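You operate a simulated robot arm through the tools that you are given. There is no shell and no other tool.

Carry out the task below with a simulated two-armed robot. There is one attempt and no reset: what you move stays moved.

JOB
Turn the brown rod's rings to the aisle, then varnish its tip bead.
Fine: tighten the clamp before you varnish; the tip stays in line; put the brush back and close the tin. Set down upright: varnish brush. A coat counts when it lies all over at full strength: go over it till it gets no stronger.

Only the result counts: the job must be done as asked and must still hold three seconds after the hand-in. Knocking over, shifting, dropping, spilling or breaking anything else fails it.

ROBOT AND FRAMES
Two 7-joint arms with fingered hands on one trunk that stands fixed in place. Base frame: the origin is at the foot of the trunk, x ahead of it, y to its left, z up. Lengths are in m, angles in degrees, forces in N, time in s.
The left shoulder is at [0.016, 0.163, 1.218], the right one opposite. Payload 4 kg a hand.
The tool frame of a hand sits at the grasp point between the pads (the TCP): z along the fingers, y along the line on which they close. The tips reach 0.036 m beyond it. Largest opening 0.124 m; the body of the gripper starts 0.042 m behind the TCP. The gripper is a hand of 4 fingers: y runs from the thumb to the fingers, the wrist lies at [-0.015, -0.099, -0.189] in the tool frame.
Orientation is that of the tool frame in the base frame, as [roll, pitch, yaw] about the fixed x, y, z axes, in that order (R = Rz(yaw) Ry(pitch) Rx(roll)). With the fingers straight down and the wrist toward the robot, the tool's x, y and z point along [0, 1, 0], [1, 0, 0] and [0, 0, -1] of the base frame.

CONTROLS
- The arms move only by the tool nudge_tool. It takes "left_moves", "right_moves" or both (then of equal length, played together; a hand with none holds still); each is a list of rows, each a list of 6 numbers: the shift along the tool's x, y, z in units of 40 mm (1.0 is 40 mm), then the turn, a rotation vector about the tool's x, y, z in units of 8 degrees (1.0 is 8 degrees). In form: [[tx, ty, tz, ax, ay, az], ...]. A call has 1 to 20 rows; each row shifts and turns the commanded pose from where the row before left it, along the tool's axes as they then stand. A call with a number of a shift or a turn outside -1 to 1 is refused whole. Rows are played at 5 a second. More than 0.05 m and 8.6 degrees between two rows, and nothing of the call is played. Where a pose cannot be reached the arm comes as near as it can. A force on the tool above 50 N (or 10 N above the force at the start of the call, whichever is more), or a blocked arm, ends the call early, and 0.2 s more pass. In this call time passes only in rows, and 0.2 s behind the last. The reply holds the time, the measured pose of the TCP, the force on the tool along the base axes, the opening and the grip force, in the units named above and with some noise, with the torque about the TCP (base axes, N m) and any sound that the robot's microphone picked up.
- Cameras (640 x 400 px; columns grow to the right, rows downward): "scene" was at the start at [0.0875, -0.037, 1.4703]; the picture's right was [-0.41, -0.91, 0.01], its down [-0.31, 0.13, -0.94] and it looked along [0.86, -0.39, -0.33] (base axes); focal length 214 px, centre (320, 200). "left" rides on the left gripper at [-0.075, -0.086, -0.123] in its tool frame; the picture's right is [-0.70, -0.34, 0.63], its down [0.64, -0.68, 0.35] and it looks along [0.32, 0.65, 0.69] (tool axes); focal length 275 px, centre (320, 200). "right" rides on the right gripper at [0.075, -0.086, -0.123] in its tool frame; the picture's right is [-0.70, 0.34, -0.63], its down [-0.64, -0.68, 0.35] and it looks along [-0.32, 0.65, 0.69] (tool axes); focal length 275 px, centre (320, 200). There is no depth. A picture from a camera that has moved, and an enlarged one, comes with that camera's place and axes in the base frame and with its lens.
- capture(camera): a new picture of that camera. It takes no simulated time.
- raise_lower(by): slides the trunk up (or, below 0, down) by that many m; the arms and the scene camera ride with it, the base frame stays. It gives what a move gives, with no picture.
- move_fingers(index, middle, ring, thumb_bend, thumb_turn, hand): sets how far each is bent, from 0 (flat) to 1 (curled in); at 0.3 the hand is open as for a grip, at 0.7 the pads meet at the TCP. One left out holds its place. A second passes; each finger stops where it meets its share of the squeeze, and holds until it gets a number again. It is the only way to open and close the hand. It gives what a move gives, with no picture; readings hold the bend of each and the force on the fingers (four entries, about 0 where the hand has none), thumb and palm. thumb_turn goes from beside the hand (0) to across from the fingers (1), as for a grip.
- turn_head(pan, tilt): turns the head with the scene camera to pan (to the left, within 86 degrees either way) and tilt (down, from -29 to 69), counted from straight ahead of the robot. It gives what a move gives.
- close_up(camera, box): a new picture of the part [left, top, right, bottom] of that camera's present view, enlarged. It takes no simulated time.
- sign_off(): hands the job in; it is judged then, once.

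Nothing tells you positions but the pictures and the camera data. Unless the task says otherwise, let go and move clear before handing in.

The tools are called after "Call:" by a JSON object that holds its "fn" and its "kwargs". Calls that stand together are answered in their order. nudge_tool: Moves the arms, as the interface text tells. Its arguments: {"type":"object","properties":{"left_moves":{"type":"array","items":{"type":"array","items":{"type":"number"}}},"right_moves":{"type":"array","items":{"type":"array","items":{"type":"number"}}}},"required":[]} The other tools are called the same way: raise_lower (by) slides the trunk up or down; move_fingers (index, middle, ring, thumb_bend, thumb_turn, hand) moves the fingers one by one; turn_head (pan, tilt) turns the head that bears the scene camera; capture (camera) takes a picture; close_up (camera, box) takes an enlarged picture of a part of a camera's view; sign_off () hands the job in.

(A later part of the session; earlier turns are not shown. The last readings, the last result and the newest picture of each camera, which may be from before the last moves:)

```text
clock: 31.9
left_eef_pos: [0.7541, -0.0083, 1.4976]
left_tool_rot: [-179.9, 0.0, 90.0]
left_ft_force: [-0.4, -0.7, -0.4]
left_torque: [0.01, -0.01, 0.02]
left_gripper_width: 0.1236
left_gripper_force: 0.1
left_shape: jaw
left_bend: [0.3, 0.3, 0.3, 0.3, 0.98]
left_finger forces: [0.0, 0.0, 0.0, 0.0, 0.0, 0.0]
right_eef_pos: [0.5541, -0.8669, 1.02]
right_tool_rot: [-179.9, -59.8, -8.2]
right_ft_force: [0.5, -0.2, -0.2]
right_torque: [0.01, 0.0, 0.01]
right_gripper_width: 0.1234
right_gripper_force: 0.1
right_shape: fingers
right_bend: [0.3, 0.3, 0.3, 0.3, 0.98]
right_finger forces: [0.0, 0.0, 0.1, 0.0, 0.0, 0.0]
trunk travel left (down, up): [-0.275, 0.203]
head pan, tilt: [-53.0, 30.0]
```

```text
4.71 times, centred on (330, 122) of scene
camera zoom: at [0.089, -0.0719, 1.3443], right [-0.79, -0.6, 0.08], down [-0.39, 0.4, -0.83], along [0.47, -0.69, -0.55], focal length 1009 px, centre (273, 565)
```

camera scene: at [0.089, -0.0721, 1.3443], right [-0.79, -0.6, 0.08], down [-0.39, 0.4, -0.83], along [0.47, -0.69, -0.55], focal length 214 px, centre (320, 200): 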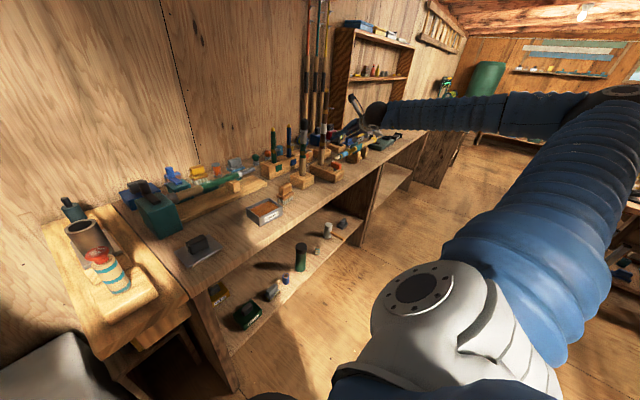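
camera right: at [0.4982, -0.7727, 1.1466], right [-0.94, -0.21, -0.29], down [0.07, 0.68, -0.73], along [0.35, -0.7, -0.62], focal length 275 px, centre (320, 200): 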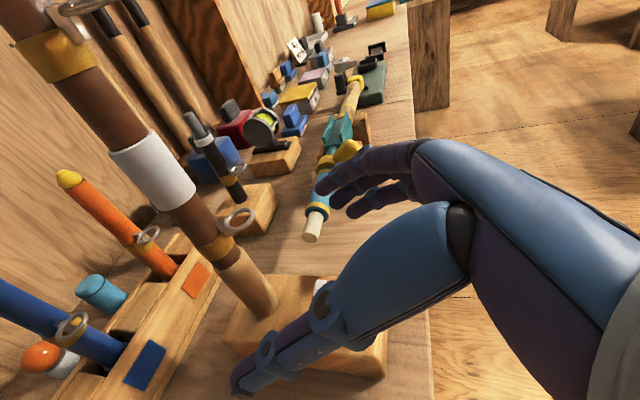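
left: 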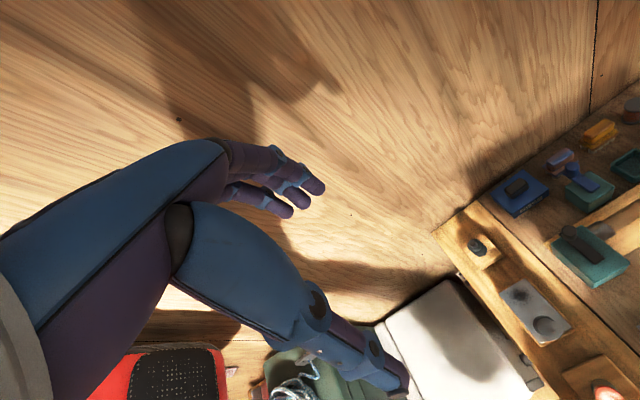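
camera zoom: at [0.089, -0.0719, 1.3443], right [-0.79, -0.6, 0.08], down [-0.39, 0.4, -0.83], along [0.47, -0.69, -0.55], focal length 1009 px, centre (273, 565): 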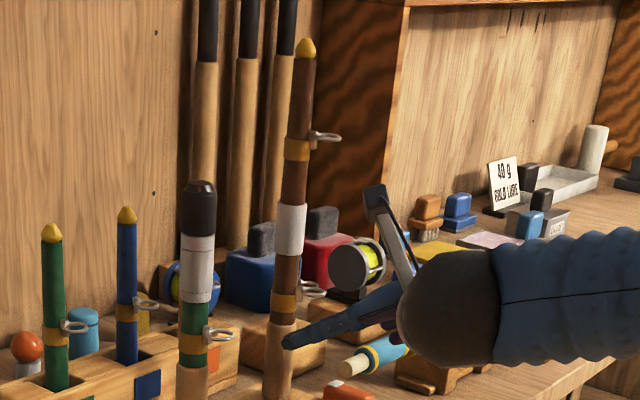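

Approach line looks good; I'll advance 11.5 cm to the cork.

Call:
{"fn": "nudge_tool", "kwargs": {"right_moves": [[0.02, -0.015, 0.72, 0, 0, 0], [0.02, -0.015, 0.72, 0, 0, 0], [0.02, -0.015, 0.72, 0, 0, 0], [0.02, -0.015, 0.72, 0, 0, 0]]}}

Call:
{"fn": "capture", "kwargs": {"camera": "right"}}

Call:
{"fn": "close_up", "kwargs": {"camera": "scene", "box": [280, 80, 380, 165]}}

```text
clock: 32.9
left_eef_pos: [0.7544, -0.0086, 1.4967]
left_tool_rot: [-179.9, 0.0, 90.0]
left_ft_force: [0.6, 0.1, 0.1]
left_torque: [0.02, 0.02, -0.02]
left_gripper_width: 0.1239
left_gripper_force: 0.0
left_shape: jaw
left_bend: [0.3, 0.3, 0.3, 0.3, 0.98]
left_finger forces: [0.0, 0.0, 0.0, 0.0, 0.0, 0.0]
right_eef_pos: [0.6532, -0.8793, 0.9687]
right_tool_rot: [-179.8, -59.8, -8.2]
right_ft_force: [-0.4, -0.2, -0.7]
right_torque: [0.02, -0.04, 0.07]
right_gripper_width: 0.1233
right_gripper_force: 0.1
right_shape: fingers
right_bend: [0.3, 0.3, 0.3, 0.3, 0.98]
right_finger forces: [0.0, 0.0, 0.0, 0.1, 0.0, 0.0]
trunk travel left (down, up): [-0.275, 0.203]
head pan, tilt: [-53.0, 30.0]
```

```text
taken
camera right: at [0.5984, -0.7857, 1.0942], right [-0.94, -0.21, -0.29], down [0.07, 0.68, -0.73], along [0.34, -0.7, -0.62], focal length 275 px, centre (320, 200)
```

right: 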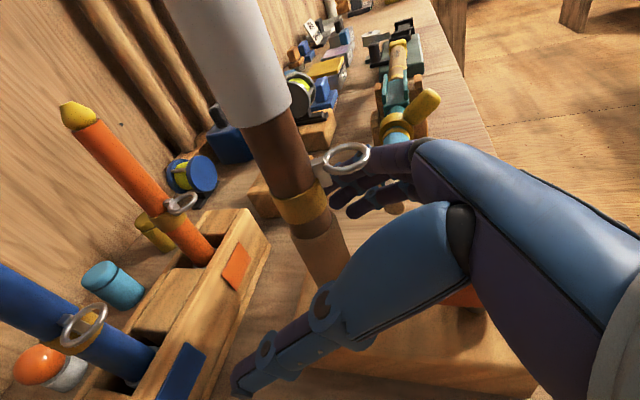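

```text
4.71 times, centred on (330, 122) of scene
camera zoom: at [0.0895, -0.072, 1.3442], right [-0.8, -0.6, 0.08], down [-0.39, 0.4, -0.83], along [0.47, -0.69, -0.55], focal length 1009 px, centre (273, 565)
```

zoom: 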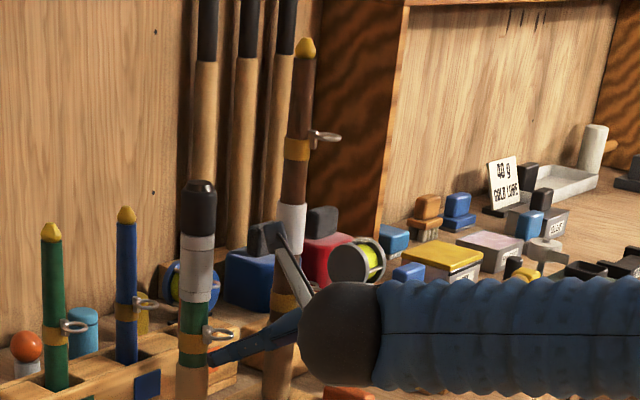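

No contact yet. I'll close middle, ring finger and thumb on the cork, index kept open.

Call:
{"fn": "move_fingers", "kwargs": {"hand": "right", "index": 0.3, "middle": 0.75, "ring": 0.75, "thumb_bend": 0.75}}

Call:
{"fn": "capture", "kwargs": {"camera": "right"}}

```text
clock: 33.9
left_eef_pos: [0.7525, -0.0057, 1.4978]
left_tool_rot: [180.0, -0.1, 90.1]
left_ft_force: [-0.3, -0.1, 0.0]
left_torque: [0.01, -0.01, 0.02]
left_gripper_width: 0.1238
left_gripper_force: 0.0
left_shape: jaw
left_bend: [0.3, 0.3, 0.3, 0.3, 0.98]
left_finger forces: [0.0, 0.0, 0.0, 0.1, 0.0, 0.0]
right_eef_pos: [0.6546, -0.8762, 0.97]
right_tool_rot: [-179.8, -60.0, -8.2]
right_ft_force: [5.4, 1.9, 4.7]
right_torque: [-0.83, -0.28, 0.13]
right_gripper_width: 0.0727
right_gripper_force: 24.8
right_shape: fingers
right_bend: [0.3, 0.63, 0.57, 0.64, 1.0]
right_finger forces: [0.0, 11.3, 13.6, 0.0, 25.3, 0.1]
trunk travel left (down, up): [-0.275, 0.203]
head pan, tilt: [-53.0, 30.0]
```

```text
taken
camera right: at [0.5983, -0.7834, 1.0962], right [-0.94, -0.21, -0.29], down [0.07, 0.68, -0.73], along [0.35, -0.7, -0.62], focal length 275 px, centre (320, 200)
```

right: 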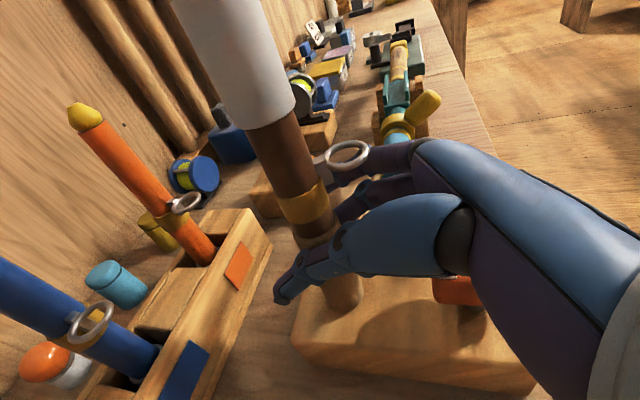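

Good balanced grip. I'll turn the rod 13° more clockwise.

Call:
{"fn": "nudge_tool", "kwargs": {"right_moves": [[0.008, -0.01, 0.013, -0.352, 0, 0.203], [0.008, -0.01, 0.013, -0.352, 0, 0.203], [0.008, -0.01, 0.013, -0.352, 0, 0.203], [0.008, -0.01, 0.013, -0.352, 0, 0.203]]}}

Call:
{"fn": "capture", "kwargs": {"camera": "right"}}

Call:
{"fn": "close_up", "kwargs": {"camera": "scene", "box": [305, 85, 345, 115]}}

```text
clock: 34.9
left_eef_pos: [0.7531, -0.0054, 1.4961]
left_tool_rot: [-179.9, 0.1, 90.0]
left_ft_force: [-0.1, 0.2, 0.5]
left_torque: [0.01, 0.01, -0.03]
left_gripper_width: 0.124
left_gripper_force: 0.0
left_shape: jaw
left_bend: [0.3, 0.3, 0.3, 0.3, 0.98]
left_finger forces: [0.0, 0.0, 0.0, 0.0, 0.0, 0.0]
right_eef_pos: [0.6567, -0.876, 0.9691]
right_tool_rot: [-179.9, -60.0, -21.2]
right_ft_force: [13.2, -1.0, 9.9]
right_torque: [-1.03, -0.27, 0.17]
right_gripper_width: 0.0729
right_gripper_force: 26.1
right_shape: fingers
right_bend: [0.3, 0.63, 0.57, 0.64, 1.0]
right_finger forces: [0.0, 13.5, 13.5, 0.0, 25.9, 0.0]
trunk travel left (down, up): [-0.275, 0.203]
head pan, tilt: [-53.0, 30.0]
```

```text
taken
camera right: at [0.6234, -0.7719, 1.0951], right [-0.96, 0.01, -0.29], down [0.22, 0.64, -0.73], along [0.18, -0.76, -0.62], focal length 275 px, centre (320, 200)
```

right: 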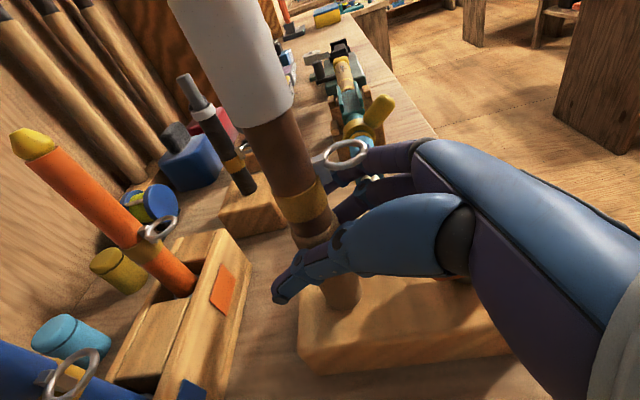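

```text
13.33 times, centred on (325, 100) of scene
camera zoom: at [0.0889, -0.0702, 1.3445], right [-0.79, -0.6, 0.08], down [-0.39, 0.4, -0.83], along [0.47, -0.69, -0.55], focal length 2860 px, centre (253, 1533)
```

zoom: 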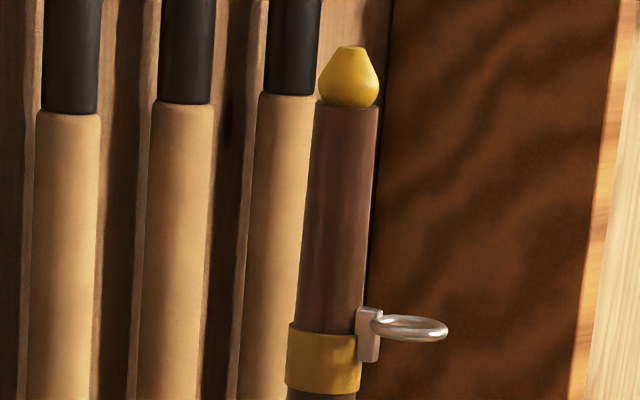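

The butt followed the hand; I want a better measurement of the tip ring, so I'll release, back out along the approach line, and get a view from above.

Call:
{"fn": "move_fingers", "kwargs": {"hand": "right", "index": 0.3, "middle": 0.3, "ring": 0.3, "thumb_bend": 0.3}}

Call:
{"fn": "nudge_tool", "kwargs": {"right_moves": [[0, 0, -0.8, 0, 0, 0], [0, 0, -0.8, 0, 0, 0], [0, 0, -0.8, 0, 0, 0], [0, 0, -0.8, 0, 0, 0]]}}

Call:
{"fn": "capture", "kwargs": {"camera": "right"}}

Call:
{"fn": "close_up", "kwargs": {"camera": "scene", "box": [305, 85, 345, 115]}}

Call:
{"fn": "close_up", "kwargs": {"camera": "scene", "box": [305, 120, 345, 150]}}

```text
clock: 35.9
left_eef_pos: [0.7538, -0.0066, 1.4979]
left_tool_rot: [180.0, 0.0, 90.0]
left_ft_force: [-0.2, 0.2, -0.1]
left_torque: [-0.01, 0.0, 0.03]
left_gripper_width: 0.1237
left_gripper_force: 0.1
left_shape: jaw
left_bend: [0.3, 0.3, 0.3, 0.3, 0.98]
left_finger forces: [0.0, 0.0, 0.0, 0.1, 0.1, 0.1]
right_eef_pos: [0.6556, -0.8779, 0.9687]
right_tool_rot: [-179.9, -60.0, -21.1]
right_ft_force: [0.6, 1.0, 0.5]
right_torque: [-0.01, 0.01, 0.02]
right_gripper_width: 0.1231
right_gripper_force: 0.1
right_shape: fingers
right_bend: [0.3, 0.3, 0.3, 0.3, 0.98]
right_finger forces: [0.1, 0.1, 0.0, 0.1, 0.1, 0.0]
trunk travel left (down, up): [-0.275, 0.203]
head pan, tilt: [-53.0, 30.0]
```

```text
clock: 36.9
left_eef_pos: [0.7529, -0.0048, 1.4986]
left_tool_rot: [-180.0, 0.1, 90.2]
left_ft_force: [0.6, 0.7, 0.2]
left_torque: [-0.03, -0.01, -0.02]
left_gripper_width: 0.1236
left_gripper_force: 0.1
left_shape: jaw
left_bend: [0.3, 0.3, 0.3, 0.3, 0.98]
left_finger forces: [0.0, 0.0, 0.1, 0.0, 0.1, 0.0]
right_eef_pos: [0.5505, -0.8357, 1.0337]
right_tool_rot: [-179.9, -60.0, -21.2]
right_ft_force: [-0.6, -0.4, -0.3]
right_torque: [-0.03, 0.02, -0.01]
right_gripper_width: 0.1235
right_gripper_force: 0.1
right_shape: fingers
right_bend: [0.3, 0.3, 0.3, 0.3, 0.98]
right_finger forces: [0.0, 0.1, 0.0, 0.0, 0.0, 0.0]
trunk travel left (down, up): [-0.275, 0.203]
head pan, tilt: [-53.0, 30.0]
```

```text
taken
camera right: at [0.5173, -0.7312, 1.1589], right [-0.96, 0.01, -0.29], down [0.22, 0.65, -0.73], along [0.18, -0.76, -0.62], focal length 275 px, centre (320, 200)
```

right: 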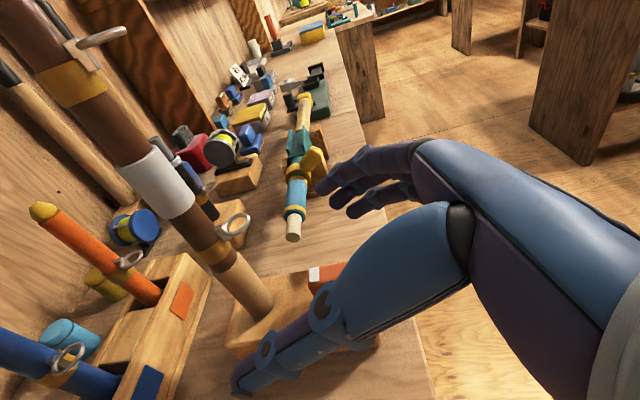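

```text
13.33 times, centred on (325, 100) of scene
camera zoom: at [0.0874, -0.0699, 1.3447], right [-0.79, -0.6, 0.08], down [-0.39, 0.4, -0.83], along [0.47, -0.69, -0.55], focal length 2860 px, centre (253, 1533)
```

zoom: 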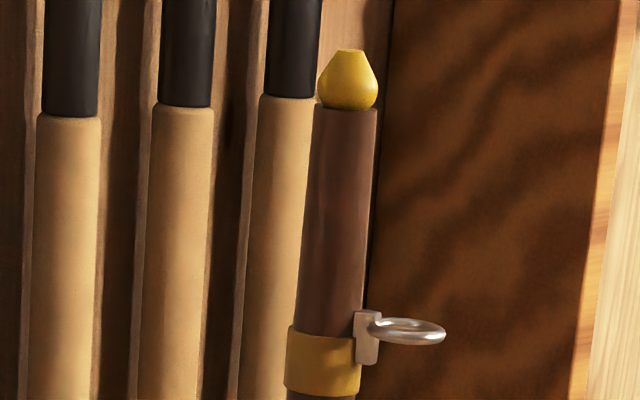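

```text
13.33 times, centred on (325, 135) of scene
camera zoom: at [0.0874, -0.0699, 1.3447], right [-0.79, -0.6, 0.08], down [-0.39, 0.4, -0.83], along [0.47, -0.69, -0.55], focal length 2860 px, centre (253, 1067)
```

zoom: 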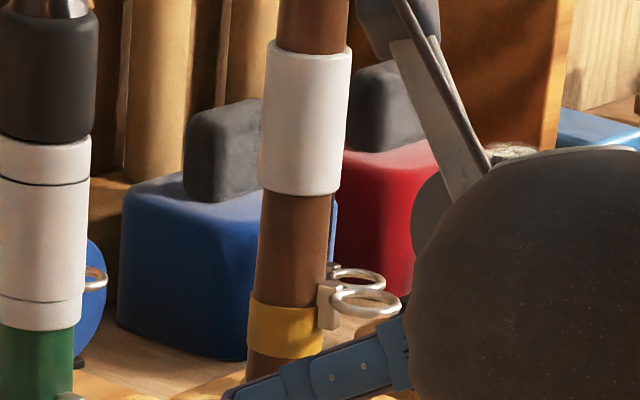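

The rings moved together, now near −160 to −165° by my estimate. I'll raise the trunk and bring the right camera above the rod for a precise measurement.

Call:
{"fn": "raise_lower", "kwargs": {"by": 0.2}}

Call:
{"fn": "nudge_tool", "kwargs": {"right_moves": [[0, 0, 0, 0, -0.833, 0], [0, 0, 0, 0, -0.833, 0], [0, 0, 0, 0, -0.833, 0], [0, 0, 0, 0, -0.833, 0], [0, 0, 0, 0, -0.833, 0], [0, 0, 0, 0, -0.833, 0], [0, 0, 0, 0, -0.833, 0], [0, 0, 0, 0, -0.833, 0], [0, 0, 0, 0, -0.833, 0], [0, 0, 0, 0, 0, -0.883], [0, 0, 0, 0, 0, -0.883], [0, 0, 0, 0, 0, -0.883], [-0.046, 0.36, -0.775, 0, 0, 0], [-0.046, 0.36, -0.775, 0, 0, 0], [-0.046, 0.36, -0.775, 0, 0, 0]]}}

Call:
{"fn": "capture", "kwargs": {"camera": "right"}}

```text
clock: 39.1
left_eef_pos: [0.7537, -0.0068, 1.6981]
left_tool_rot: [-180.0, 0.1, 90.1]
left_ft_force: [0.5, 0.6, 0.6]
left_torque: [-0.02, 0.0, 0.04]
left_gripper_width: 0.1238
left_gripper_force: 0.1
left_shape: jaw
left_bend: [0.3, 0.3, 0.3, 0.3, 0.98]
left_finger forces: [0.0, 0.0, 0.0, 0.1, 0.1, 0.1]
right_eef_pos: [0.5509, -0.8372, 1.232]
right_tool_rot: [-179.6, -59.9, -21.5]
right_ft_force: [0.2, -0.3, 0.2]
right_torque: [0.0, -0.01, 0.02]
right_gripper_width: 0.1231
right_gripper_force: 0.1
right_shape: fingers
right_bend: [0.3, 0.3, 0.3, 0.3, 0.98]
right_finger forces: [0.1, 0.0, 0.0, 0.0, 0.1, 0.0]
trunk travel left (down, up): [-0.475, 0.003]
head pan, tilt: [-53.0, 30.0]
```

```text
clock: 42.3
left_eef_pos: [0.7533, -0.0069, 1.6979]
left_tool_rot: [179.9, 0.1, 90.0]
left_ft_force: [0.9, -0.8, -0.1]
left_torque: [0.01, 0.0, 0.01]
left_gripper_width: 0.1237
left_gripper_force: 0.0
left_shape: jaw
left_bend: [0.3, 0.3, 0.3, 0.3, 0.98]
left_finger forces: [0.0, 0.0, 0.0, 0.0, 0.1, 0.0]
right_eef_pos: [0.5454, -0.8793, 1.3251]
right_tool_rot: [-180.0, 0.0, 0.0]
right_ft_force: [0.1, 0.0, 0.3]
right_torque: [0.04, -0.02, 0.01]
right_gripper_width: 0.1234
right_gripper_force: 0.0
right_shape: fingers
right_bend: [0.3, 0.3, 0.3, 0.3, 0.98]
right_finger forces: [0.1, 0.0, 0.0, 0.0, 0.0, 0.0]
trunk travel left (down, up): [-0.475, 0.003]
head pan, tilt: [-53.0, 30.0]
```

```text
taken
camera right: at [0.6204, -0.7937, 1.4472], right [-0.7, -0.34, 0.63], down [-0.65, 0.68, -0.35], along [-0.31, -0.65, -0.69], focal length 275 px, centre (320, 200)
```

right: 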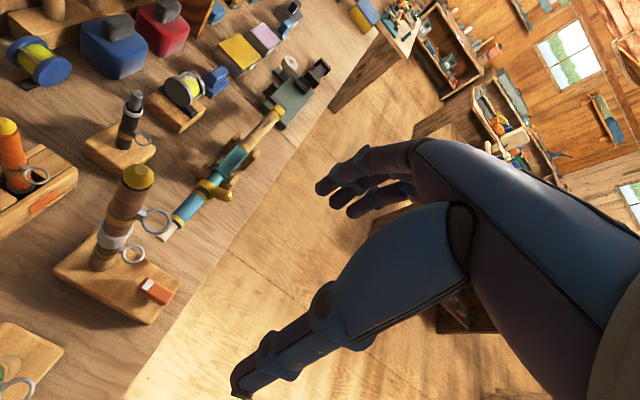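

Great view from above, with the bench edge as a reference. Zooming in to measure.

Call:
{"fn": "close_up", "kwargs": {"camera": "right", "box": [80, 150, 200, 270]}}

Call:
{"fn": "close_up", "kwargs": {"camera": "right", "box": [40, 150, 240, 330]}}

```text
3.33 times, centred on (140, 210) of right
camera zoom: at [0.6204, -0.7937, 1.4472], right [-0.7, -0.34, 0.63], down [-0.65, 0.68, -0.35], along [-0.31, -0.65, -0.69], focal length 918 px, centre (920, 167)
```

zoom: 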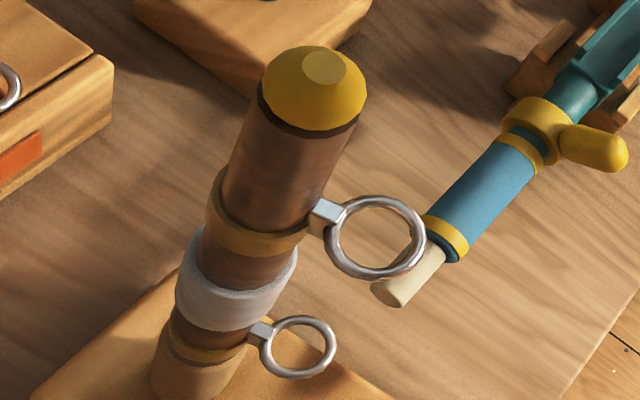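

```text
2.22 times, centred on (140, 240) of right
camera zoom: at [0.6204, -0.7937, 1.4472], right [-0.7, -0.34, 0.63], down [-0.65, 0.68, -0.35], along [-0.31, -0.65, -0.69], focal length 612 px, centre (720, 111)
```

zoom: 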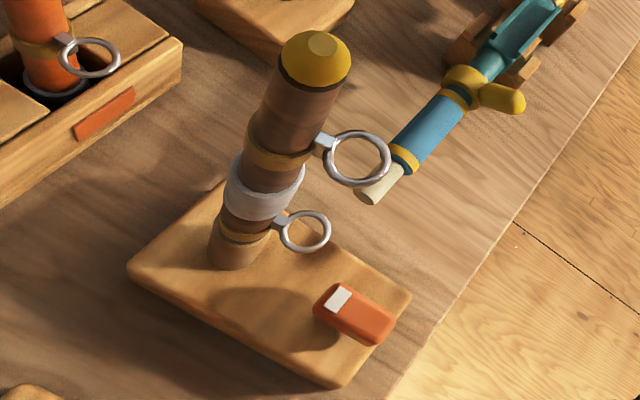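

Reading is between −169° and −178° depending on ring height. I'll take a second view with a 10 cm baseline to fix the heights.

Call:
{"fn": "nudge_tool", "kwargs": {"right_moves": [[0, -0.833, 0, 0, 0, 0], [0, -0.833, 0, 0, 0, 0], [0, -0.833, 0, 0, 0, 0]]}}

Call:
{"fn": "capture", "kwargs": {"camera": "right"}}

Call:
{"fn": "close_up", "kwargs": {"camera": "right", "box": [120, 90, 240, 210]}}

```text
clock: 43.1
left_eef_pos: [0.7538, -0.0059, 1.6982]
left_tool_rot: [-180.0, 0.0, 89.9]
left_ft_force: [-0.5, 0.6, -0.5]
left_torque: [-0.02, 0.01, -0.02]
left_gripper_width: 0.1237
left_gripper_force: 0.0
left_shape: jaw
left_bend: [0.3, 0.3, 0.3, 0.3, 0.98]
left_finger forces: [0.0, 0.0, 0.1, 0.0, 0.1, 0.1]
right_eef_pos: [0.5464, -0.7797, 1.3247]
right_tool_rot: [-179.9, 0.0, 0.0]
right_ft_force: [0.0, 0.7, 0.2]
right_torque: [-0.03, 0.05, 0.0]
right_gripper_width: 0.1231
right_gripper_force: 0.0
right_shape: fingers
right_bend: [0.3, 0.3, 0.3, 0.3, 0.98]
right_finger forces: [0.1, 0.0, 0.0, 0.0, 0.0, 0.1]
trunk travel left (down, up): [-0.475, 0.003]
head pan, tilt: [-53.0, 30.0]
```

```text
taken
camera right: at [0.6226, -0.6934, 1.4477], right [-0.7, -0.34, 0.63], down [-0.65, 0.68, -0.35], along [-0.31, -0.65, -0.69], focal length 275 px, centre (320, 200)
```

right: 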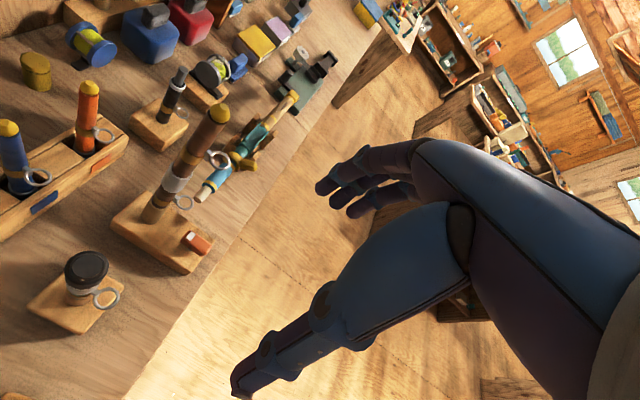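

```text
3.33 times, centred on (180, 150) of right
camera zoom: at [0.6226, -0.6934, 1.4477], right [-0.7, -0.34, 0.63], down [-0.65, 0.68, -0.35], along [-0.31, -0.65, -0.69], focal length 918 px, centre (787, 367)
```

zoom: 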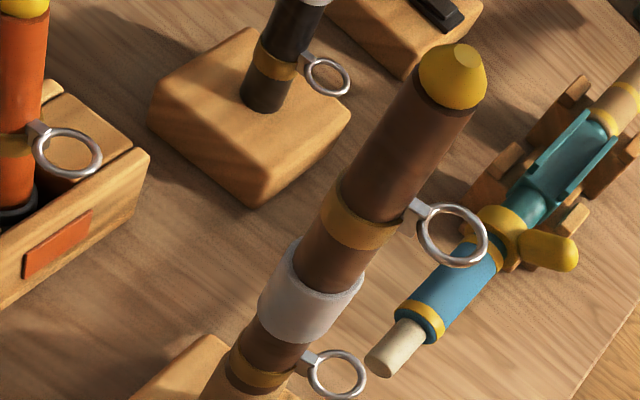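

Triangulation gives the rod at (0.660, −0.890) and both rings at −168°, in line with each other. I'll do one more 12° correction with the same flat grip.

Call:
{"fn": "nudge_tool", "kwargs": {"right_moves": [[0, 0, 0, 0, 0, 1.0], [0, 0, 0, 0, 0.833, 0], [0, 0, 0, 0, 0.833, 0], [0, 0, 0, 0, 0.833, 0], [0, 0, 0, 0, 0.833, 0], [0, 0, 0, 0, 0.833, 0], [0, 0, 0, 0, 0.833, 0], [0, 0, 0, 0, 0.833, 0], [0, 0, 0, 0, 0.833, 0], [0, 0, 0, 0, 0.833, 0]]}}

Call:
{"fn": "raise_lower", "kwargs": {"by": -0.2}}

Call:
{"fn": "nudge_tool", "kwargs": {"right_moves": [[-0.503, 0.531, 0.439, 0, 0, 0], [-0.503, 0.531, 0.439, 0, 0, 0], [-0.503, 0.531, 0.439, 0, 0, 0], [-0.503, 0.531, 0.439, 0, 0, 0]]}}

Call:
{"fn": "capture", "kwargs": {"camera": "right"}}

```text
clock: 45.3
left_eef_pos: [0.7537, -0.0072, 1.6969]
left_tool_rot: [-180.0, 0.0, 90.2]
left_ft_force: [0.2, -0.1, -0.2]
left_torque: [0.02, -0.03, 0.03]
left_gripper_width: 0.1239
left_gripper_force: 0.1
left_shape: jaw
left_bend: [0.3, 0.3, 0.3, 0.3, 0.98]
left_finger forces: [0.0, 0.0, 0.0, 0.0, 0.0, 0.1]
right_eef_pos: [0.5476, -0.7811, 1.3247]
right_tool_rot: [-179.7, -60.2, -8.0]
right_ft_force: [0.5, 0.2, -0.8]
right_torque: [0.04, -0.03, -0.01]
right_gripper_width: 0.1232
right_gripper_force: 0.0
right_shape: fingers
right_bend: [0.3, 0.3, 0.3, 0.3, 0.98]
right_finger forces: [0.0, 0.0, 0.1, 0.0, 0.0, 0.1]
trunk travel left (down, up): [-0.475, 0.003]
head pan, tilt: [-53.0, 30.0]
```

```text
clock: 47.5
left_eef_pos: [0.7532, -0.0073, 1.4982]
left_tool_rot: [-179.9, 0.0, 90.1]
left_ft_force: [-0.4, 0.3, 0.3]
left_torque: [-0.03, -0.02, 0.0]
left_gripper_width: 0.1236
left_gripper_force: 0.1
left_shape: jaw
left_bend: [0.3, 0.3, 0.3, 0.3, 0.98]
left_finger forces: [0.0, 0.0, 0.0, 0.0, 0.1, 0.0]
right_eef_pos: [0.5449, -0.7802, 1.126]
right_tool_rot: [-179.9, -60.0, -8.0]
right_ft_force: [0.6, -0.2, 0.4]
right_torque: [0.0, -0.03, -0.02]
right_gripper_width: 0.1231
right_gripper_force: 0.1
right_shape: fingers
right_bend: [0.3, 0.3, 0.3, 0.3, 0.98]
right_finger forces: [0.0, 0.0, 0.0, 0.0, 0.0, 0.0]
trunk travel left (down, up): [-0.275, 0.203]
head pan, tilt: [-53.0, 30.0]
```

```text
clock: 48.5
left_eef_pos: [0.7539, -0.0075, 1.4978]
left_tool_rot: [-179.9, 0.1, 90.0]
left_ft_force: [-0.4, -0.2, -0.2]
left_torque: [0.0, -0.01, 0.0]
left_gripper_width: 0.1237
left_gripper_force: 0.2
left_shape: jaw
left_bend: [0.3, 0.3, 0.3, 0.3, 0.98]
left_finger forces: [0.0, 0.0, 0.0, 0.0, 0.0, 0.0]
right_eef_pos: [0.5572, -0.8671, 1.0198]
right_tool_rot: [-179.8, -60.0, -8.1]
right_ft_force: [-0.9, 0.3, -0.5]
right_torque: [0.01, -0.01, 0.03]
right_gripper_width: 0.1233
right_gripper_force: 0.0
right_shape: fingers
right_bend: [0.3, 0.3, 0.3, 0.3, 0.98]
right_finger forces: [0.0, 0.1, 0.0, 0.1, 0.1, 0.0]
trunk travel left (down, up): [-0.275, 0.203]
head pan, tilt: [-53.0, 30.0]
```

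```text
taken
camera right: at [0.501, -0.7742, 1.1453], right [-0.93, -0.21, -0.29], down [0.07, 0.68, -0.73], along [0.35, -0.7, -0.62], focal length 275 px, centre (320, 200)
```

right: 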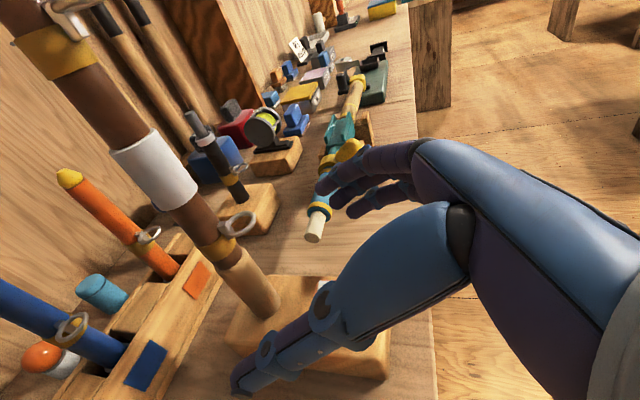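

Same pre-grasp reached; advancing and gripping again.

Call:
{"fn": "nudge_tool", "kwargs": {"right_moves": [[0.016, -0.019, 0.695, 0, 0, 0], [0.016, -0.019, 0.695, 0, 0, 0], [0.016, -0.019, 0.695, 0, 0, 0], [0.016, -0.019, 0.695, 0, 0, 0]]}}

Call:
{"fn": "move_fingers", "kwargs": {"hand": "right", "index": 0.3, "middle": 0.75, "ring": 0.75, "thumb_bend": 0.75}}

Call:
{"fn": "capture", "kwargs": {"camera": "right"}}

```text
clock: 49.5
left_eef_pos: [0.7543, -0.0074, 1.4963]
left_tool_rot: [-179.9, 0.0, 90.0]
left_ft_force: [0.6, 0.6, 0.0]
left_torque: [-0.01, 0.01, 0.01]
left_gripper_width: 0.1239
left_gripper_force: 0.1
left_shape: jaw
left_bend: [0.3, 0.3, 0.3, 0.3, 0.98]
left_finger forces: [0.0, 0.1, 0.0, 0.1, 0.1, 0.0]
right_eef_pos: [0.651, -0.8796, 0.9657]
right_tool_rot: [-179.7, -59.8, -8.2]
right_ft_force: [0.6, -0.4, 0.1]
right_torque: [-0.02, -0.02, 0.02]
right_gripper_width: 0.1232
right_gripper_force: 0.1
right_shape: fingers
right_bend: [0.3, 0.3, 0.3, 0.3, 0.98]
right_finger forces: [0.1, 0.1, 0.0, 0.0, 0.0, 0.0]
trunk travel left (down, up): [-0.275, 0.203]
head pan, tilt: [-53.0, 30.0]
```

```text
clock: 50.5
left_eef_pos: [0.7535, -0.0047, 1.4973]
left_tool_rot: [180.0, 0.0, 90.1]
left_ft_force: [0.3, -0.3, -0.1]
left_torque: [-0.02, -0.03, 0.0]
left_gripper_width: 0.1238
left_gripper_force: 0.1
left_shape: jaw
left_bend: [0.3, 0.3, 0.3, 0.3, 0.98]
left_finger forces: [0.0, 0.0, 0.0, 0.0, 0.0, 0.0]
right_eef_pos: [0.6514, -0.8772, 0.9694]
right_tool_rot: [-180.0, -60.0, -7.8]
right_ft_force: [3.8, 0.7, 4.3]
right_torque: [-0.85, -0.25, 0.02]
right_gripper_width: 0.0726
right_gripper_force: 24.2
right_shape: fingers
right_bend: [0.3, 0.62, 0.57, 0.64, 1.0]
right_finger forces: [0.1, 11.0, 13.1, 0.0, 25.0, 0.1]
trunk travel left (down, up): [-0.275, 0.203]
head pan, tilt: [-53.0, 30.0]
```

```text
taken
camera right: at [0.5962, -0.7836, 1.0939], right [-0.93, -0.21, -0.29], down [0.07, 0.68, -0.73], along [0.35, -0.7, -0.62], focal length 275 px, centre (320, 200)
```

right: 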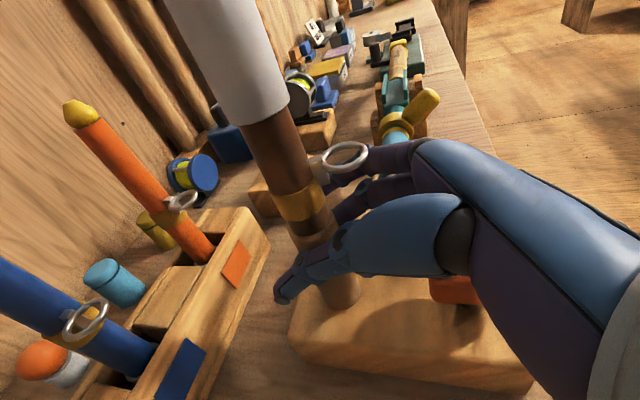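

Balanced grip again. Turning 12.5° clockwise.

Call:
{"fn": "nudge_tool", "kwargs": {"right_moves": [[0.008, -0.01, 0.013, -0.341, 0, 0.197], [0.008, -0.01, 0.013, -0.341, 0, 0.197], [0.008, -0.01, 0.013, -0.341, 0, 0.197], [0.008, -0.01, 0.013, -0.341, 0, 0.197]]}}

Call:
{"fn": "capture", "kwargs": {"camera": "right"}}

Call:
{"fn": "move_fingers", "kwargs": {"hand": "right", "index": 0.3, "middle": 0.3, "ring": 0.3, "thumb_bend": 0.3}}

Call:
{"fn": "nudge_tool", "kwargs": {"right_moves": [[0, 0, -0.8, 0, 0, 0], [0, 0, -0.8, 0, 0, 0], [0, 0, -0.8, 0, 0, 0], [0, 0, -0.8, 0, 0, 0]]}}

Call:
{"fn": "close_up", "kwargs": {"camera": "scene", "box": [305, 85, 345, 115]}}

Call:
{"fn": "close_up", "kwargs": {"camera": "scene", "box": [305, 120, 345, 150]}}

```text
clock: 51.5
left_eef_pos: [0.753, -0.0056, 1.4979]
left_tool_rot: [-179.9, 0.1, 90.0]
left_ft_force: [0.1, -0.2, 0.0]
left_torque: [0.0, 0.02, -0.02]
left_gripper_width: 0.1234
left_gripper_force: 0.0
left_shape: jaw
left_bend: [0.3, 0.3, 0.3, 0.3, 0.98]
left_finger forces: [0.0, 0.1, 0.0, 0.0, 0.0, 0.0]
right_eef_pos: [0.6551, -0.8745, 0.9681]
right_tool_rot: [-179.9, -59.9, -20.7]
right_ft_force: [9.3, -2.9, 7.4]
right_torque: [-1.0, -0.15, 0.12]
right_gripper_width: 0.0723
right_gripper_force: 25.3
right_shape: fingers
right_bend: [0.3, 0.62, 0.57, 0.64, 1.0]
right_finger forces: [0.1, 12.8, 13.4, 0.1, 24.3, 0.0]
trunk travel left (down, up): [-0.275, 0.203]
head pan, tilt: [-53.0, 30.0]
```

```text
taken
camera right: at [0.6209, -0.7718, 1.0932], right [-0.96, 0.0, -0.29], down [0.22, 0.65, -0.73], along [0.19, -0.76, -0.62], focal length 275 px, centre (320, 200)
```

right: 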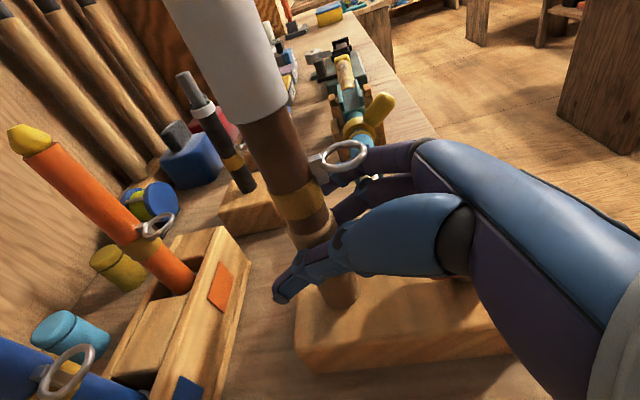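

```text
clock: 52.5
left_eef_pos: [0.7543, -0.0068, 1.4984]
left_tool_rot: [180.0, 0.0, 89.9]
left_ft_force: [0.0, -0.4, -0.5]
left_torque: [0.02, -0.02, -0.01]
left_gripper_width: 0.1236
left_gripper_force: 0.1
left_shape: jaw
left_bend: [0.3, 0.3, 0.3, 0.3, 0.98]
left_finger forces: [0.0, 0.0, 0.1, 0.1, 0.0, 0.0]
right_eef_pos: [0.6547, -0.8766, 0.9665]
right_tool_rot: [-179.7, -59.9, -20.8]
right_ft_force: [-1.1, 0.4, 0.3]
right_torque: [0.0, 0.01, 0.01]
right_gripper_width: 0.123
right_gripper_force: 0.0
right_shape: fingers
right_bend: [0.3, 0.3, 0.3, 0.3, 0.98]
right_finger forces: [0.0, 0.0, 0.0, 0.0, 0.0, 0.1]
trunk travel left (down, up): [-0.275, 0.203]
head pan, tilt: [-53.0, 30.0]
```

```text
clock: 53.5
left_eef_pos: [0.7517, -0.0053, 1.4977]
left_tool_rot: [180.0, 0.1, 90.2]
left_ft_force: [0.5, 0.4, -0.8]
left_torque: [-0.02, 0.0, 0.01]
left_gripper_width: 0.1237
left_gripper_force: 0.1
left_shape: jaw
left_bend: [0.3, 0.3, 0.3, 0.3, 0.98]
left_finger forces: [0.1, 0.0, 0.0, 0.1, 0.1, 0.0]
right_eef_pos: [0.5504, -0.8365, 1.0322]
right_tool_rot: [-179.8, -60.0, -20.6]
right_ft_force: [-0.2, -1.0, 0.5]
right_torque: [0.01, 0.01, -0.03]
right_gripper_width: 0.1232
right_gripper_force: 0.1
right_shape: fingers
right_bend: [0.3, 0.3, 0.3, 0.3, 0.98]
right_finger forces: [0.1, 0.0, 0.1, 0.0, 0.0, 0.1]
trunk travel left (down, up): [-0.275, 0.203]
head pan, tilt: [-53.0, 30.0]
```

```text
13.33 times, centred on (325, 100) of scene
camera zoom: at [0.0875, -0.07, 1.3447], right [-0.79, -0.6, 0.08], down [-0.39, 0.4, -0.83], along [0.47, -0.69, -0.55], focal length 2860 px, centre (253, 1533)
```

zoom: 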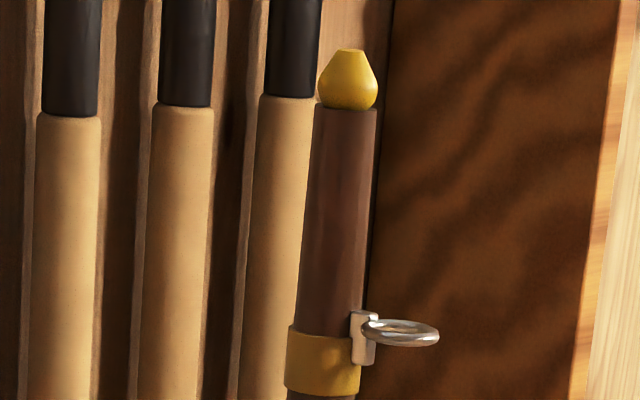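

```text
13.33 times, centred on (325, 135) of scene
camera zoom: at [0.0875, -0.07, 1.3447], right [-0.79, -0.6, 0.08], down [-0.39, 0.4, -0.83], along [0.47, -0.69, -0.55], focal length 2860 px, centre (253, 1067)
```

zoom: 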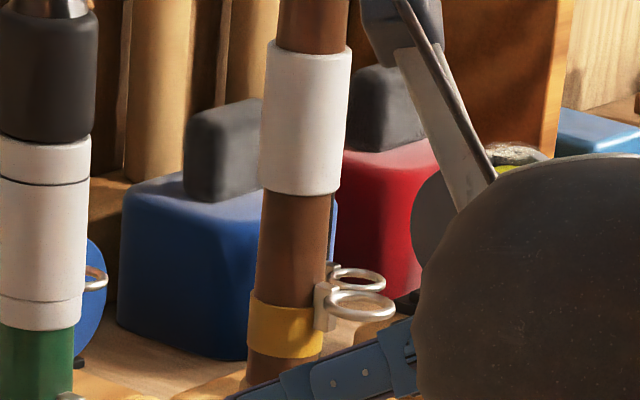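

The rings now read about −175°, close to straight at the aisle. Next is the clamp: its orange handle is centred near (0.5725, −0.886), lying along x with the white mark toward the rod. I'll line the hand up with it.

Call:
{"fn": "nudge_tool", "kwargs": {"right_moves": [[0.143, 0.569, -0.4525, 0, 0, 0], [0.143, 0.569, -0.4525, 0, 0, 0], [0, 0, 0, 0.736, 0, -0.425], [0, 0, 0, 0.736, 0, -0.425], [0, 0, 0, 0, -0.9375, 0], [0, 0, 0, 0, -0.9375, 0]]}}

Call:
{"fn": "capture", "kwargs": {"camera": "right"}}

Call:
{"fn": "close_up", "kwargs": {"camera": "scene", "box": [290, 100, 390, 180]}}

```text
clock: 54.9
left_eef_pos: [0.7536, -0.0067, 1.4979]
left_tool_rot: [179.9, -0.1, 90.1]
left_ft_force: [0.1, -0.3, -0.1]
left_torque: [-0.03, -0.01, 0.0]
left_gripper_width: 0.1237
left_gripper_force: 0.0
left_shape: jaw
left_bend: [0.3, 0.3, 0.3, 0.3, 0.98]
left_finger forces: [0.0, 0.0, 0.1, 0.1, 0.0, 0.0]
right_eef_pos: [0.5101, -0.8706, 1.0584]
right_tool_rot: [-179.8, -44.9, -7.0]
right_ft_force: [-0.3, 0.4, -0.1]
right_torque: [0.0, 0.02, 0.01]
right_gripper_width: 0.1232
right_gripper_force: 0.0
right_shape: fingers
right_bend: [0.3, 0.3, 0.3, 0.3, 0.98]
right_finger forces: [0.0, 0.0, 0.0, 0.1, 0.0, 0.1]
trunk travel left (down, up): [-0.275, 0.203]
head pan, tilt: [-53.0, 30.0]
```

```text
taken
camera right: at [0.4882, -0.7825, 1.1977], right [-0.97, -0.22, -0.04], down [-0.13, 0.7, -0.7], along [0.19, -0.68, -0.71], focal length 275 px, centre (320, 200)
```

right: 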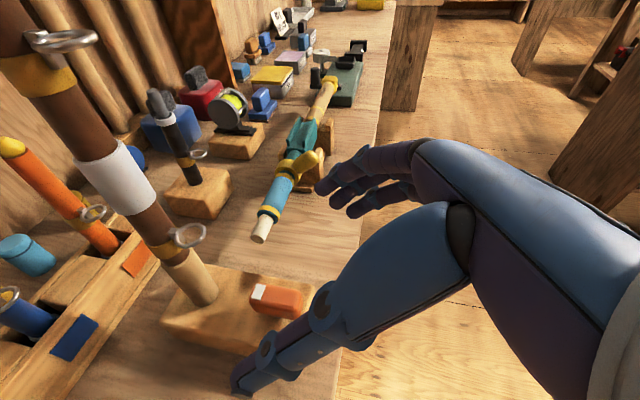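

```text
5.00 times, centred on (340, 140) of scene
camera zoom: at [0.0883, -0.0708, 1.3445], right [-0.8, -0.6, 0.08], down [-0.39, 0.4, -0.83], along [0.47, -0.69, -0.55], focal length 1072 px, centre (220, 500)
```

zoom: 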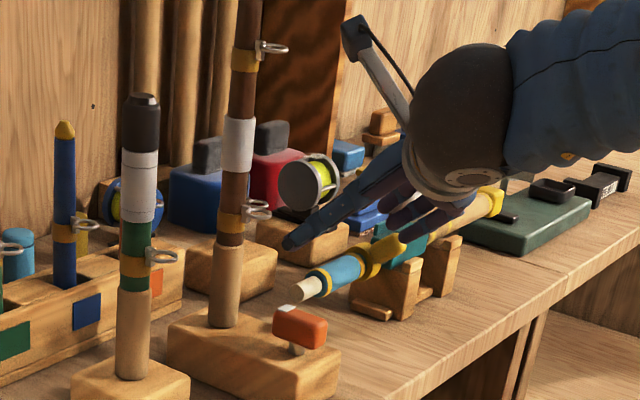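

I'll zoom in on the handle to fix its centre and direction before gripping it.

Call:
{"fn": "close_up", "kwargs": {"camera": "right", "box": [200, 250, 320, 340]}}

Call:
{"fn": "close_up", "kwargs": {"camera": "scene", "box": [325, 145, 365, 185]}}

```text
4.44 times, centred on (260, 295) of right
camera zoom: at [0.4882, -0.7825, 1.1977], right [-0.97, -0.22, -0.04], down [-0.13, 0.7, -0.7], along [0.19, -0.68, -0.71], focal length 1224 px, centre (587, -222)
```

zoom: 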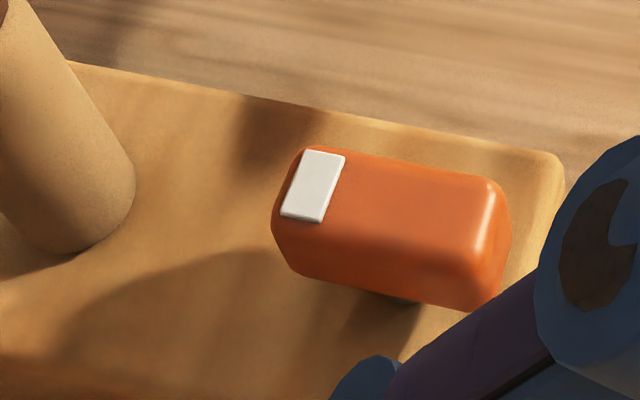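

```text
10.00 times, centred on (345, 165) of scene
camera zoom: at [0.0883, -0.0708, 1.3445], right [-0.8, -0.6, 0.08], down [-0.39, 0.4, -0.83], along [0.47, -0.69, -0.55], focal length 2145 px, centre (70, 550)
```

zoom: 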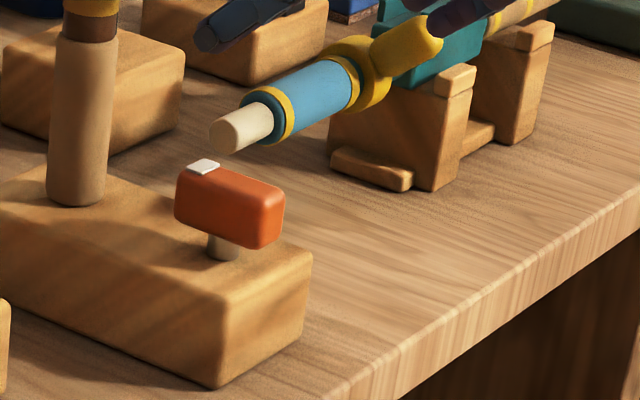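

The handle top is lower than I thought (about z 0.94), centre about (0.570, −0.8905), lying along +3°. I'll turn the hand to match and come down part way.

Call:
{"fn": "nudge_tool", "kwargs": {"right_moves": [[0, 0, 0, 0.442, 0, -0.442], [0, 0, 0, 0.442, 0, -0.442], [-0.875, 0.352, 0.675, 0, 0, 0], [0, 0, 0.5, 0, 0, 0], [0, 0, 0.5, 0, 0, 0]]}}

Call:
{"fn": "capture", "kwargs": {"camera": "right"}}

Call:
{"fn": "close_up", "kwargs": {"camera": "scene", "box": [300, 110, 400, 190]}}

```text
clock: 56.0
left_eef_pos: [0.7544, -0.0078, 1.4977]
left_tool_rot: [-180.0, -0.1, 90.1]
left_ft_force: [0.1, -0.2, -0.1]
left_torque: [-0.02, -0.01, 0.0]
left_gripper_width: 0.1237
left_gripper_force: 0.0
left_shape: jaw
left_bend: [0.3, 0.3, 0.3, 0.3, 0.98]
left_finger forces: [0.0, 0.0, 0.0, 0.0, 0.1, 0.0]
right_eef_pos: [0.5342, -0.8838, 0.9853]
right_tool_rot: [-179.9, -45.0, 3.0]
right_ft_force: [0.1, 0.7, 0.2]
right_torque: [-0.02, -0.01, 0.01]
right_gripper_width: 0.1232
right_gripper_force: 0.1
right_shape: fingers
right_bend: [0.3, 0.3, 0.3, 0.3, 0.98]
right_finger forces: [0.0, 0.0, 0.0, 0.0, 0.0, 0.0]
trunk travel left (down, up): [-0.275, 0.203]
head pan, tilt: [-53.0, 30.0]
```

```text
taken
camera right: at [0.4971, -0.8013, 1.1239], right [-0.92, -0.39, -0.04], down [-0.25, 0.67, -0.7], along [0.3, -0.63, -0.71], focal length 275 px, centre (320, 200)
```

right: 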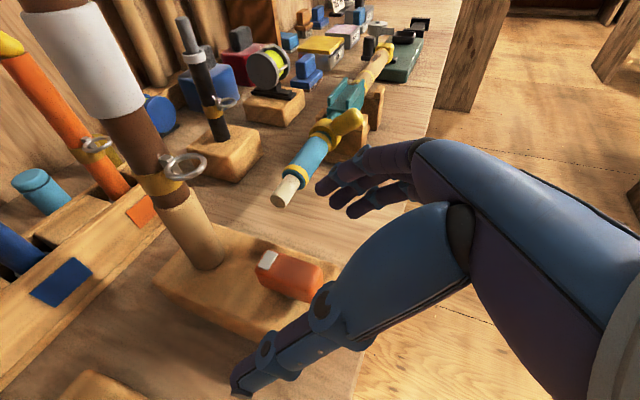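

```text
5.00 times, centred on (350, 150) of scene
camera zoom: at [0.0888, -0.0722, 1.3443], right [-0.79, -0.6, 0.08], down [-0.39, 0.4, -0.83], along [0.47, -0.69, -0.55], focal length 1072 px, centre (170, 450)
```

zoom: 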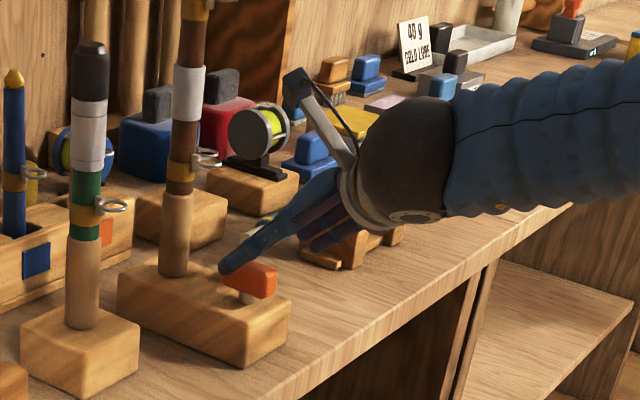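

Good alignment over the handle. Advancing the last 3.7 cm in small steps.

Call:
{"fn": "nudge_tool", "kwargs": {"right_moves": [[-0.01, -0.02, 0.32, 0, 0, 0], [-0.01, -0.02, 0.32, 0, 0, 0], [0, 0, 0.3, 0, 0, 0]]}}

Call:
{"fn": "capture", "kwargs": {"camera": "right"}}

Call:
{"fn": "close_up", "kwargs": {"camera": "scene", "box": [310, 120, 370, 180]}}

```text
clock: 56.9
left_eef_pos: [0.7535, -0.0079, 1.4977]
left_tool_rot: [-180.0, 0.0, 90.0]
left_ft_force: [0.2, -0.2, -0.3]
left_torque: [0.0, -0.01, -0.01]
left_gripper_width: 0.1238
left_gripper_force: 0.1
left_shape: jaw
left_bend: [0.3, 0.3, 0.3, 0.3, 0.98]
left_finger forces: [0.0, 0.0, 0.0, 0.0, 0.0, 0.1]
right_eef_pos: [0.5613, -0.8813, 0.961]
right_tool_rot: [-179.8, -45.0, 2.9]
right_ft_force: [0.4, -0.5, -0.1]
right_torque: [-0.02, 0.01, -0.03]
right_gripper_width: 0.1232
right_gripper_force: 0.1
right_shape: fingers
right_bend: [0.3, 0.3, 0.3, 0.3, 0.98]
right_finger forces: [0.1, 0.0, 0.0, 0.0, 0.1, 0.0]
trunk travel left (down, up): [-0.275, 0.203]
head pan, tilt: [-53.0, 30.0]
```

```text
taken
camera right: at [0.523, -0.7977, 1.0983], right [-0.92, -0.39, -0.04], down [-0.25, 0.67, -0.7], along [0.3, -0.63, -0.71], focal length 275 px, centre (320, 200)
```

right: 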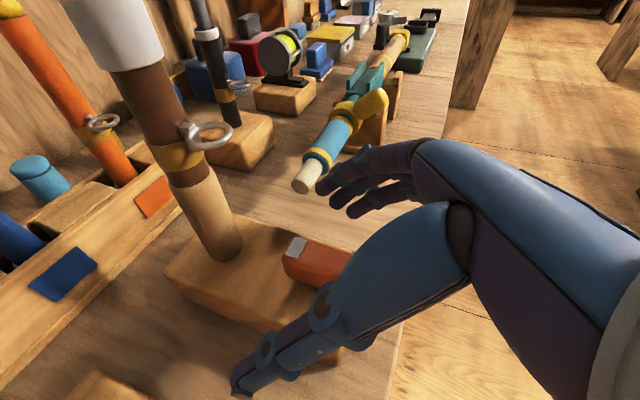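

```text
6.67 times, centred on (340, 150) of scene
camera zoom: at [0.0888, -0.0712, 1.3444], right [-0.79, -0.6, 0.08], down [-0.39, 0.4, -0.83], along [0.47, -0.69, -0.55], focal length 1430 px, centre (187, 533)
```

zoom: 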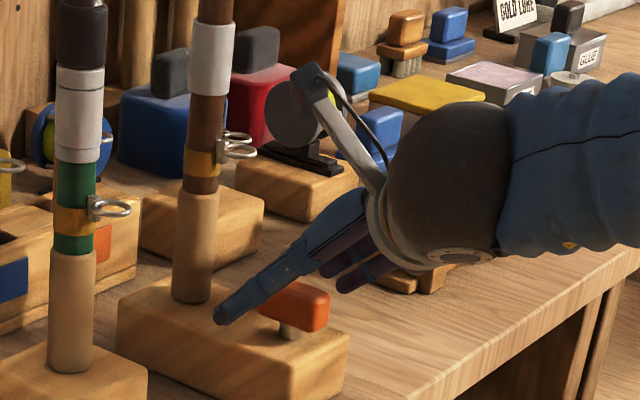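

The hand straddles the handle with no contact. Closing middle, ring finger and thumb on it.

Call:
{"fn": "move_fingers", "kwargs": {"hand": "right", "index": 0.3, "middle": 0.75, "ring": 0.75, "thumb_bend": 0.75}}

Call:
{"fn": "capture", "kwargs": {"camera": "right"}}

Call:
{"fn": "close_up", "kwargs": {"camera": "scene", "box": [310, 120, 370, 180]}}

```text
clock: 57.9
left_eef_pos: [0.7531, -0.0079, 1.4982]
left_tool_rot: [180.0, -0.1, 90.0]
left_ft_force: [-0.4, 0.3, 1.0]
left_torque: [0.03, -0.01, 0.02]
left_gripper_width: 0.1235
left_gripper_force: 0.2
left_shape: jaw
left_bend: [0.3, 0.3, 0.3, 0.3, 0.98]
left_finger forces: [0.0, 0.0, 0.0, 0.0, 0.0, 0.1]
right_eef_pos: [0.5595, -0.8836, 0.9599]
right_tool_rot: [-179.8, -45.1, 2.9]
right_ft_force: [-0.4, -18.3, 1.2]
right_torque: [-0.75, -0.01, -0.22]
right_gripper_width: 0.063
right_gripper_force: 17.4
right_shape: fingers
right_bend: [0.3, 0.58, 0.61, 0.69, 1.0]
right_finger forces: [0.0, 13.2, 13.3, 0.0, 8.1, 0.0]
trunk travel left (down, up): [-0.275, 0.203]
head pan, tilt: [-53.0, 30.0]
```

```text
taken
camera right: at [0.522, -0.7997, 1.0983], right [-0.92, -0.39, -0.04], down [-0.25, 0.67, -0.7], along [0.3, -0.63, -0.71], focal length 275 px, centre (320, 200)
```

right: 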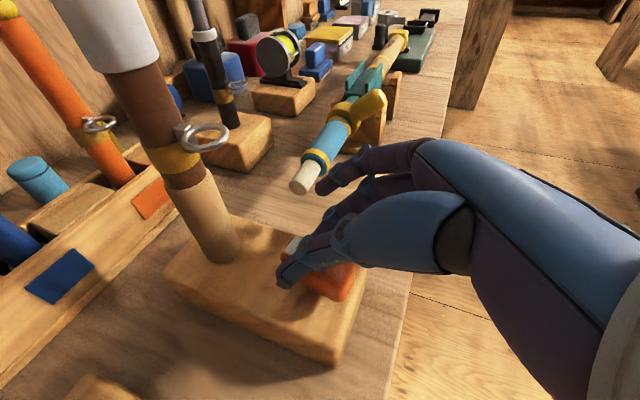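

```text
6.67 times, centred on (340, 150) of scene
camera zoom: at [0.0881, -0.0725, 1.3444], right [-0.79, -0.6, 0.08], down [-0.39, 0.4, -0.83], along [0.47, -0.69, -0.55], focal length 1430 px, centre (187, 533)
```

zoom: 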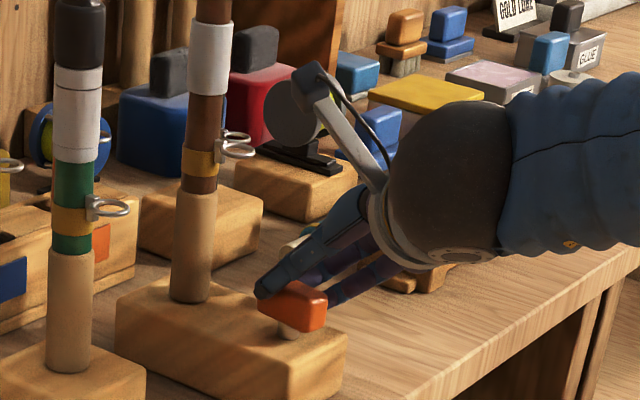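

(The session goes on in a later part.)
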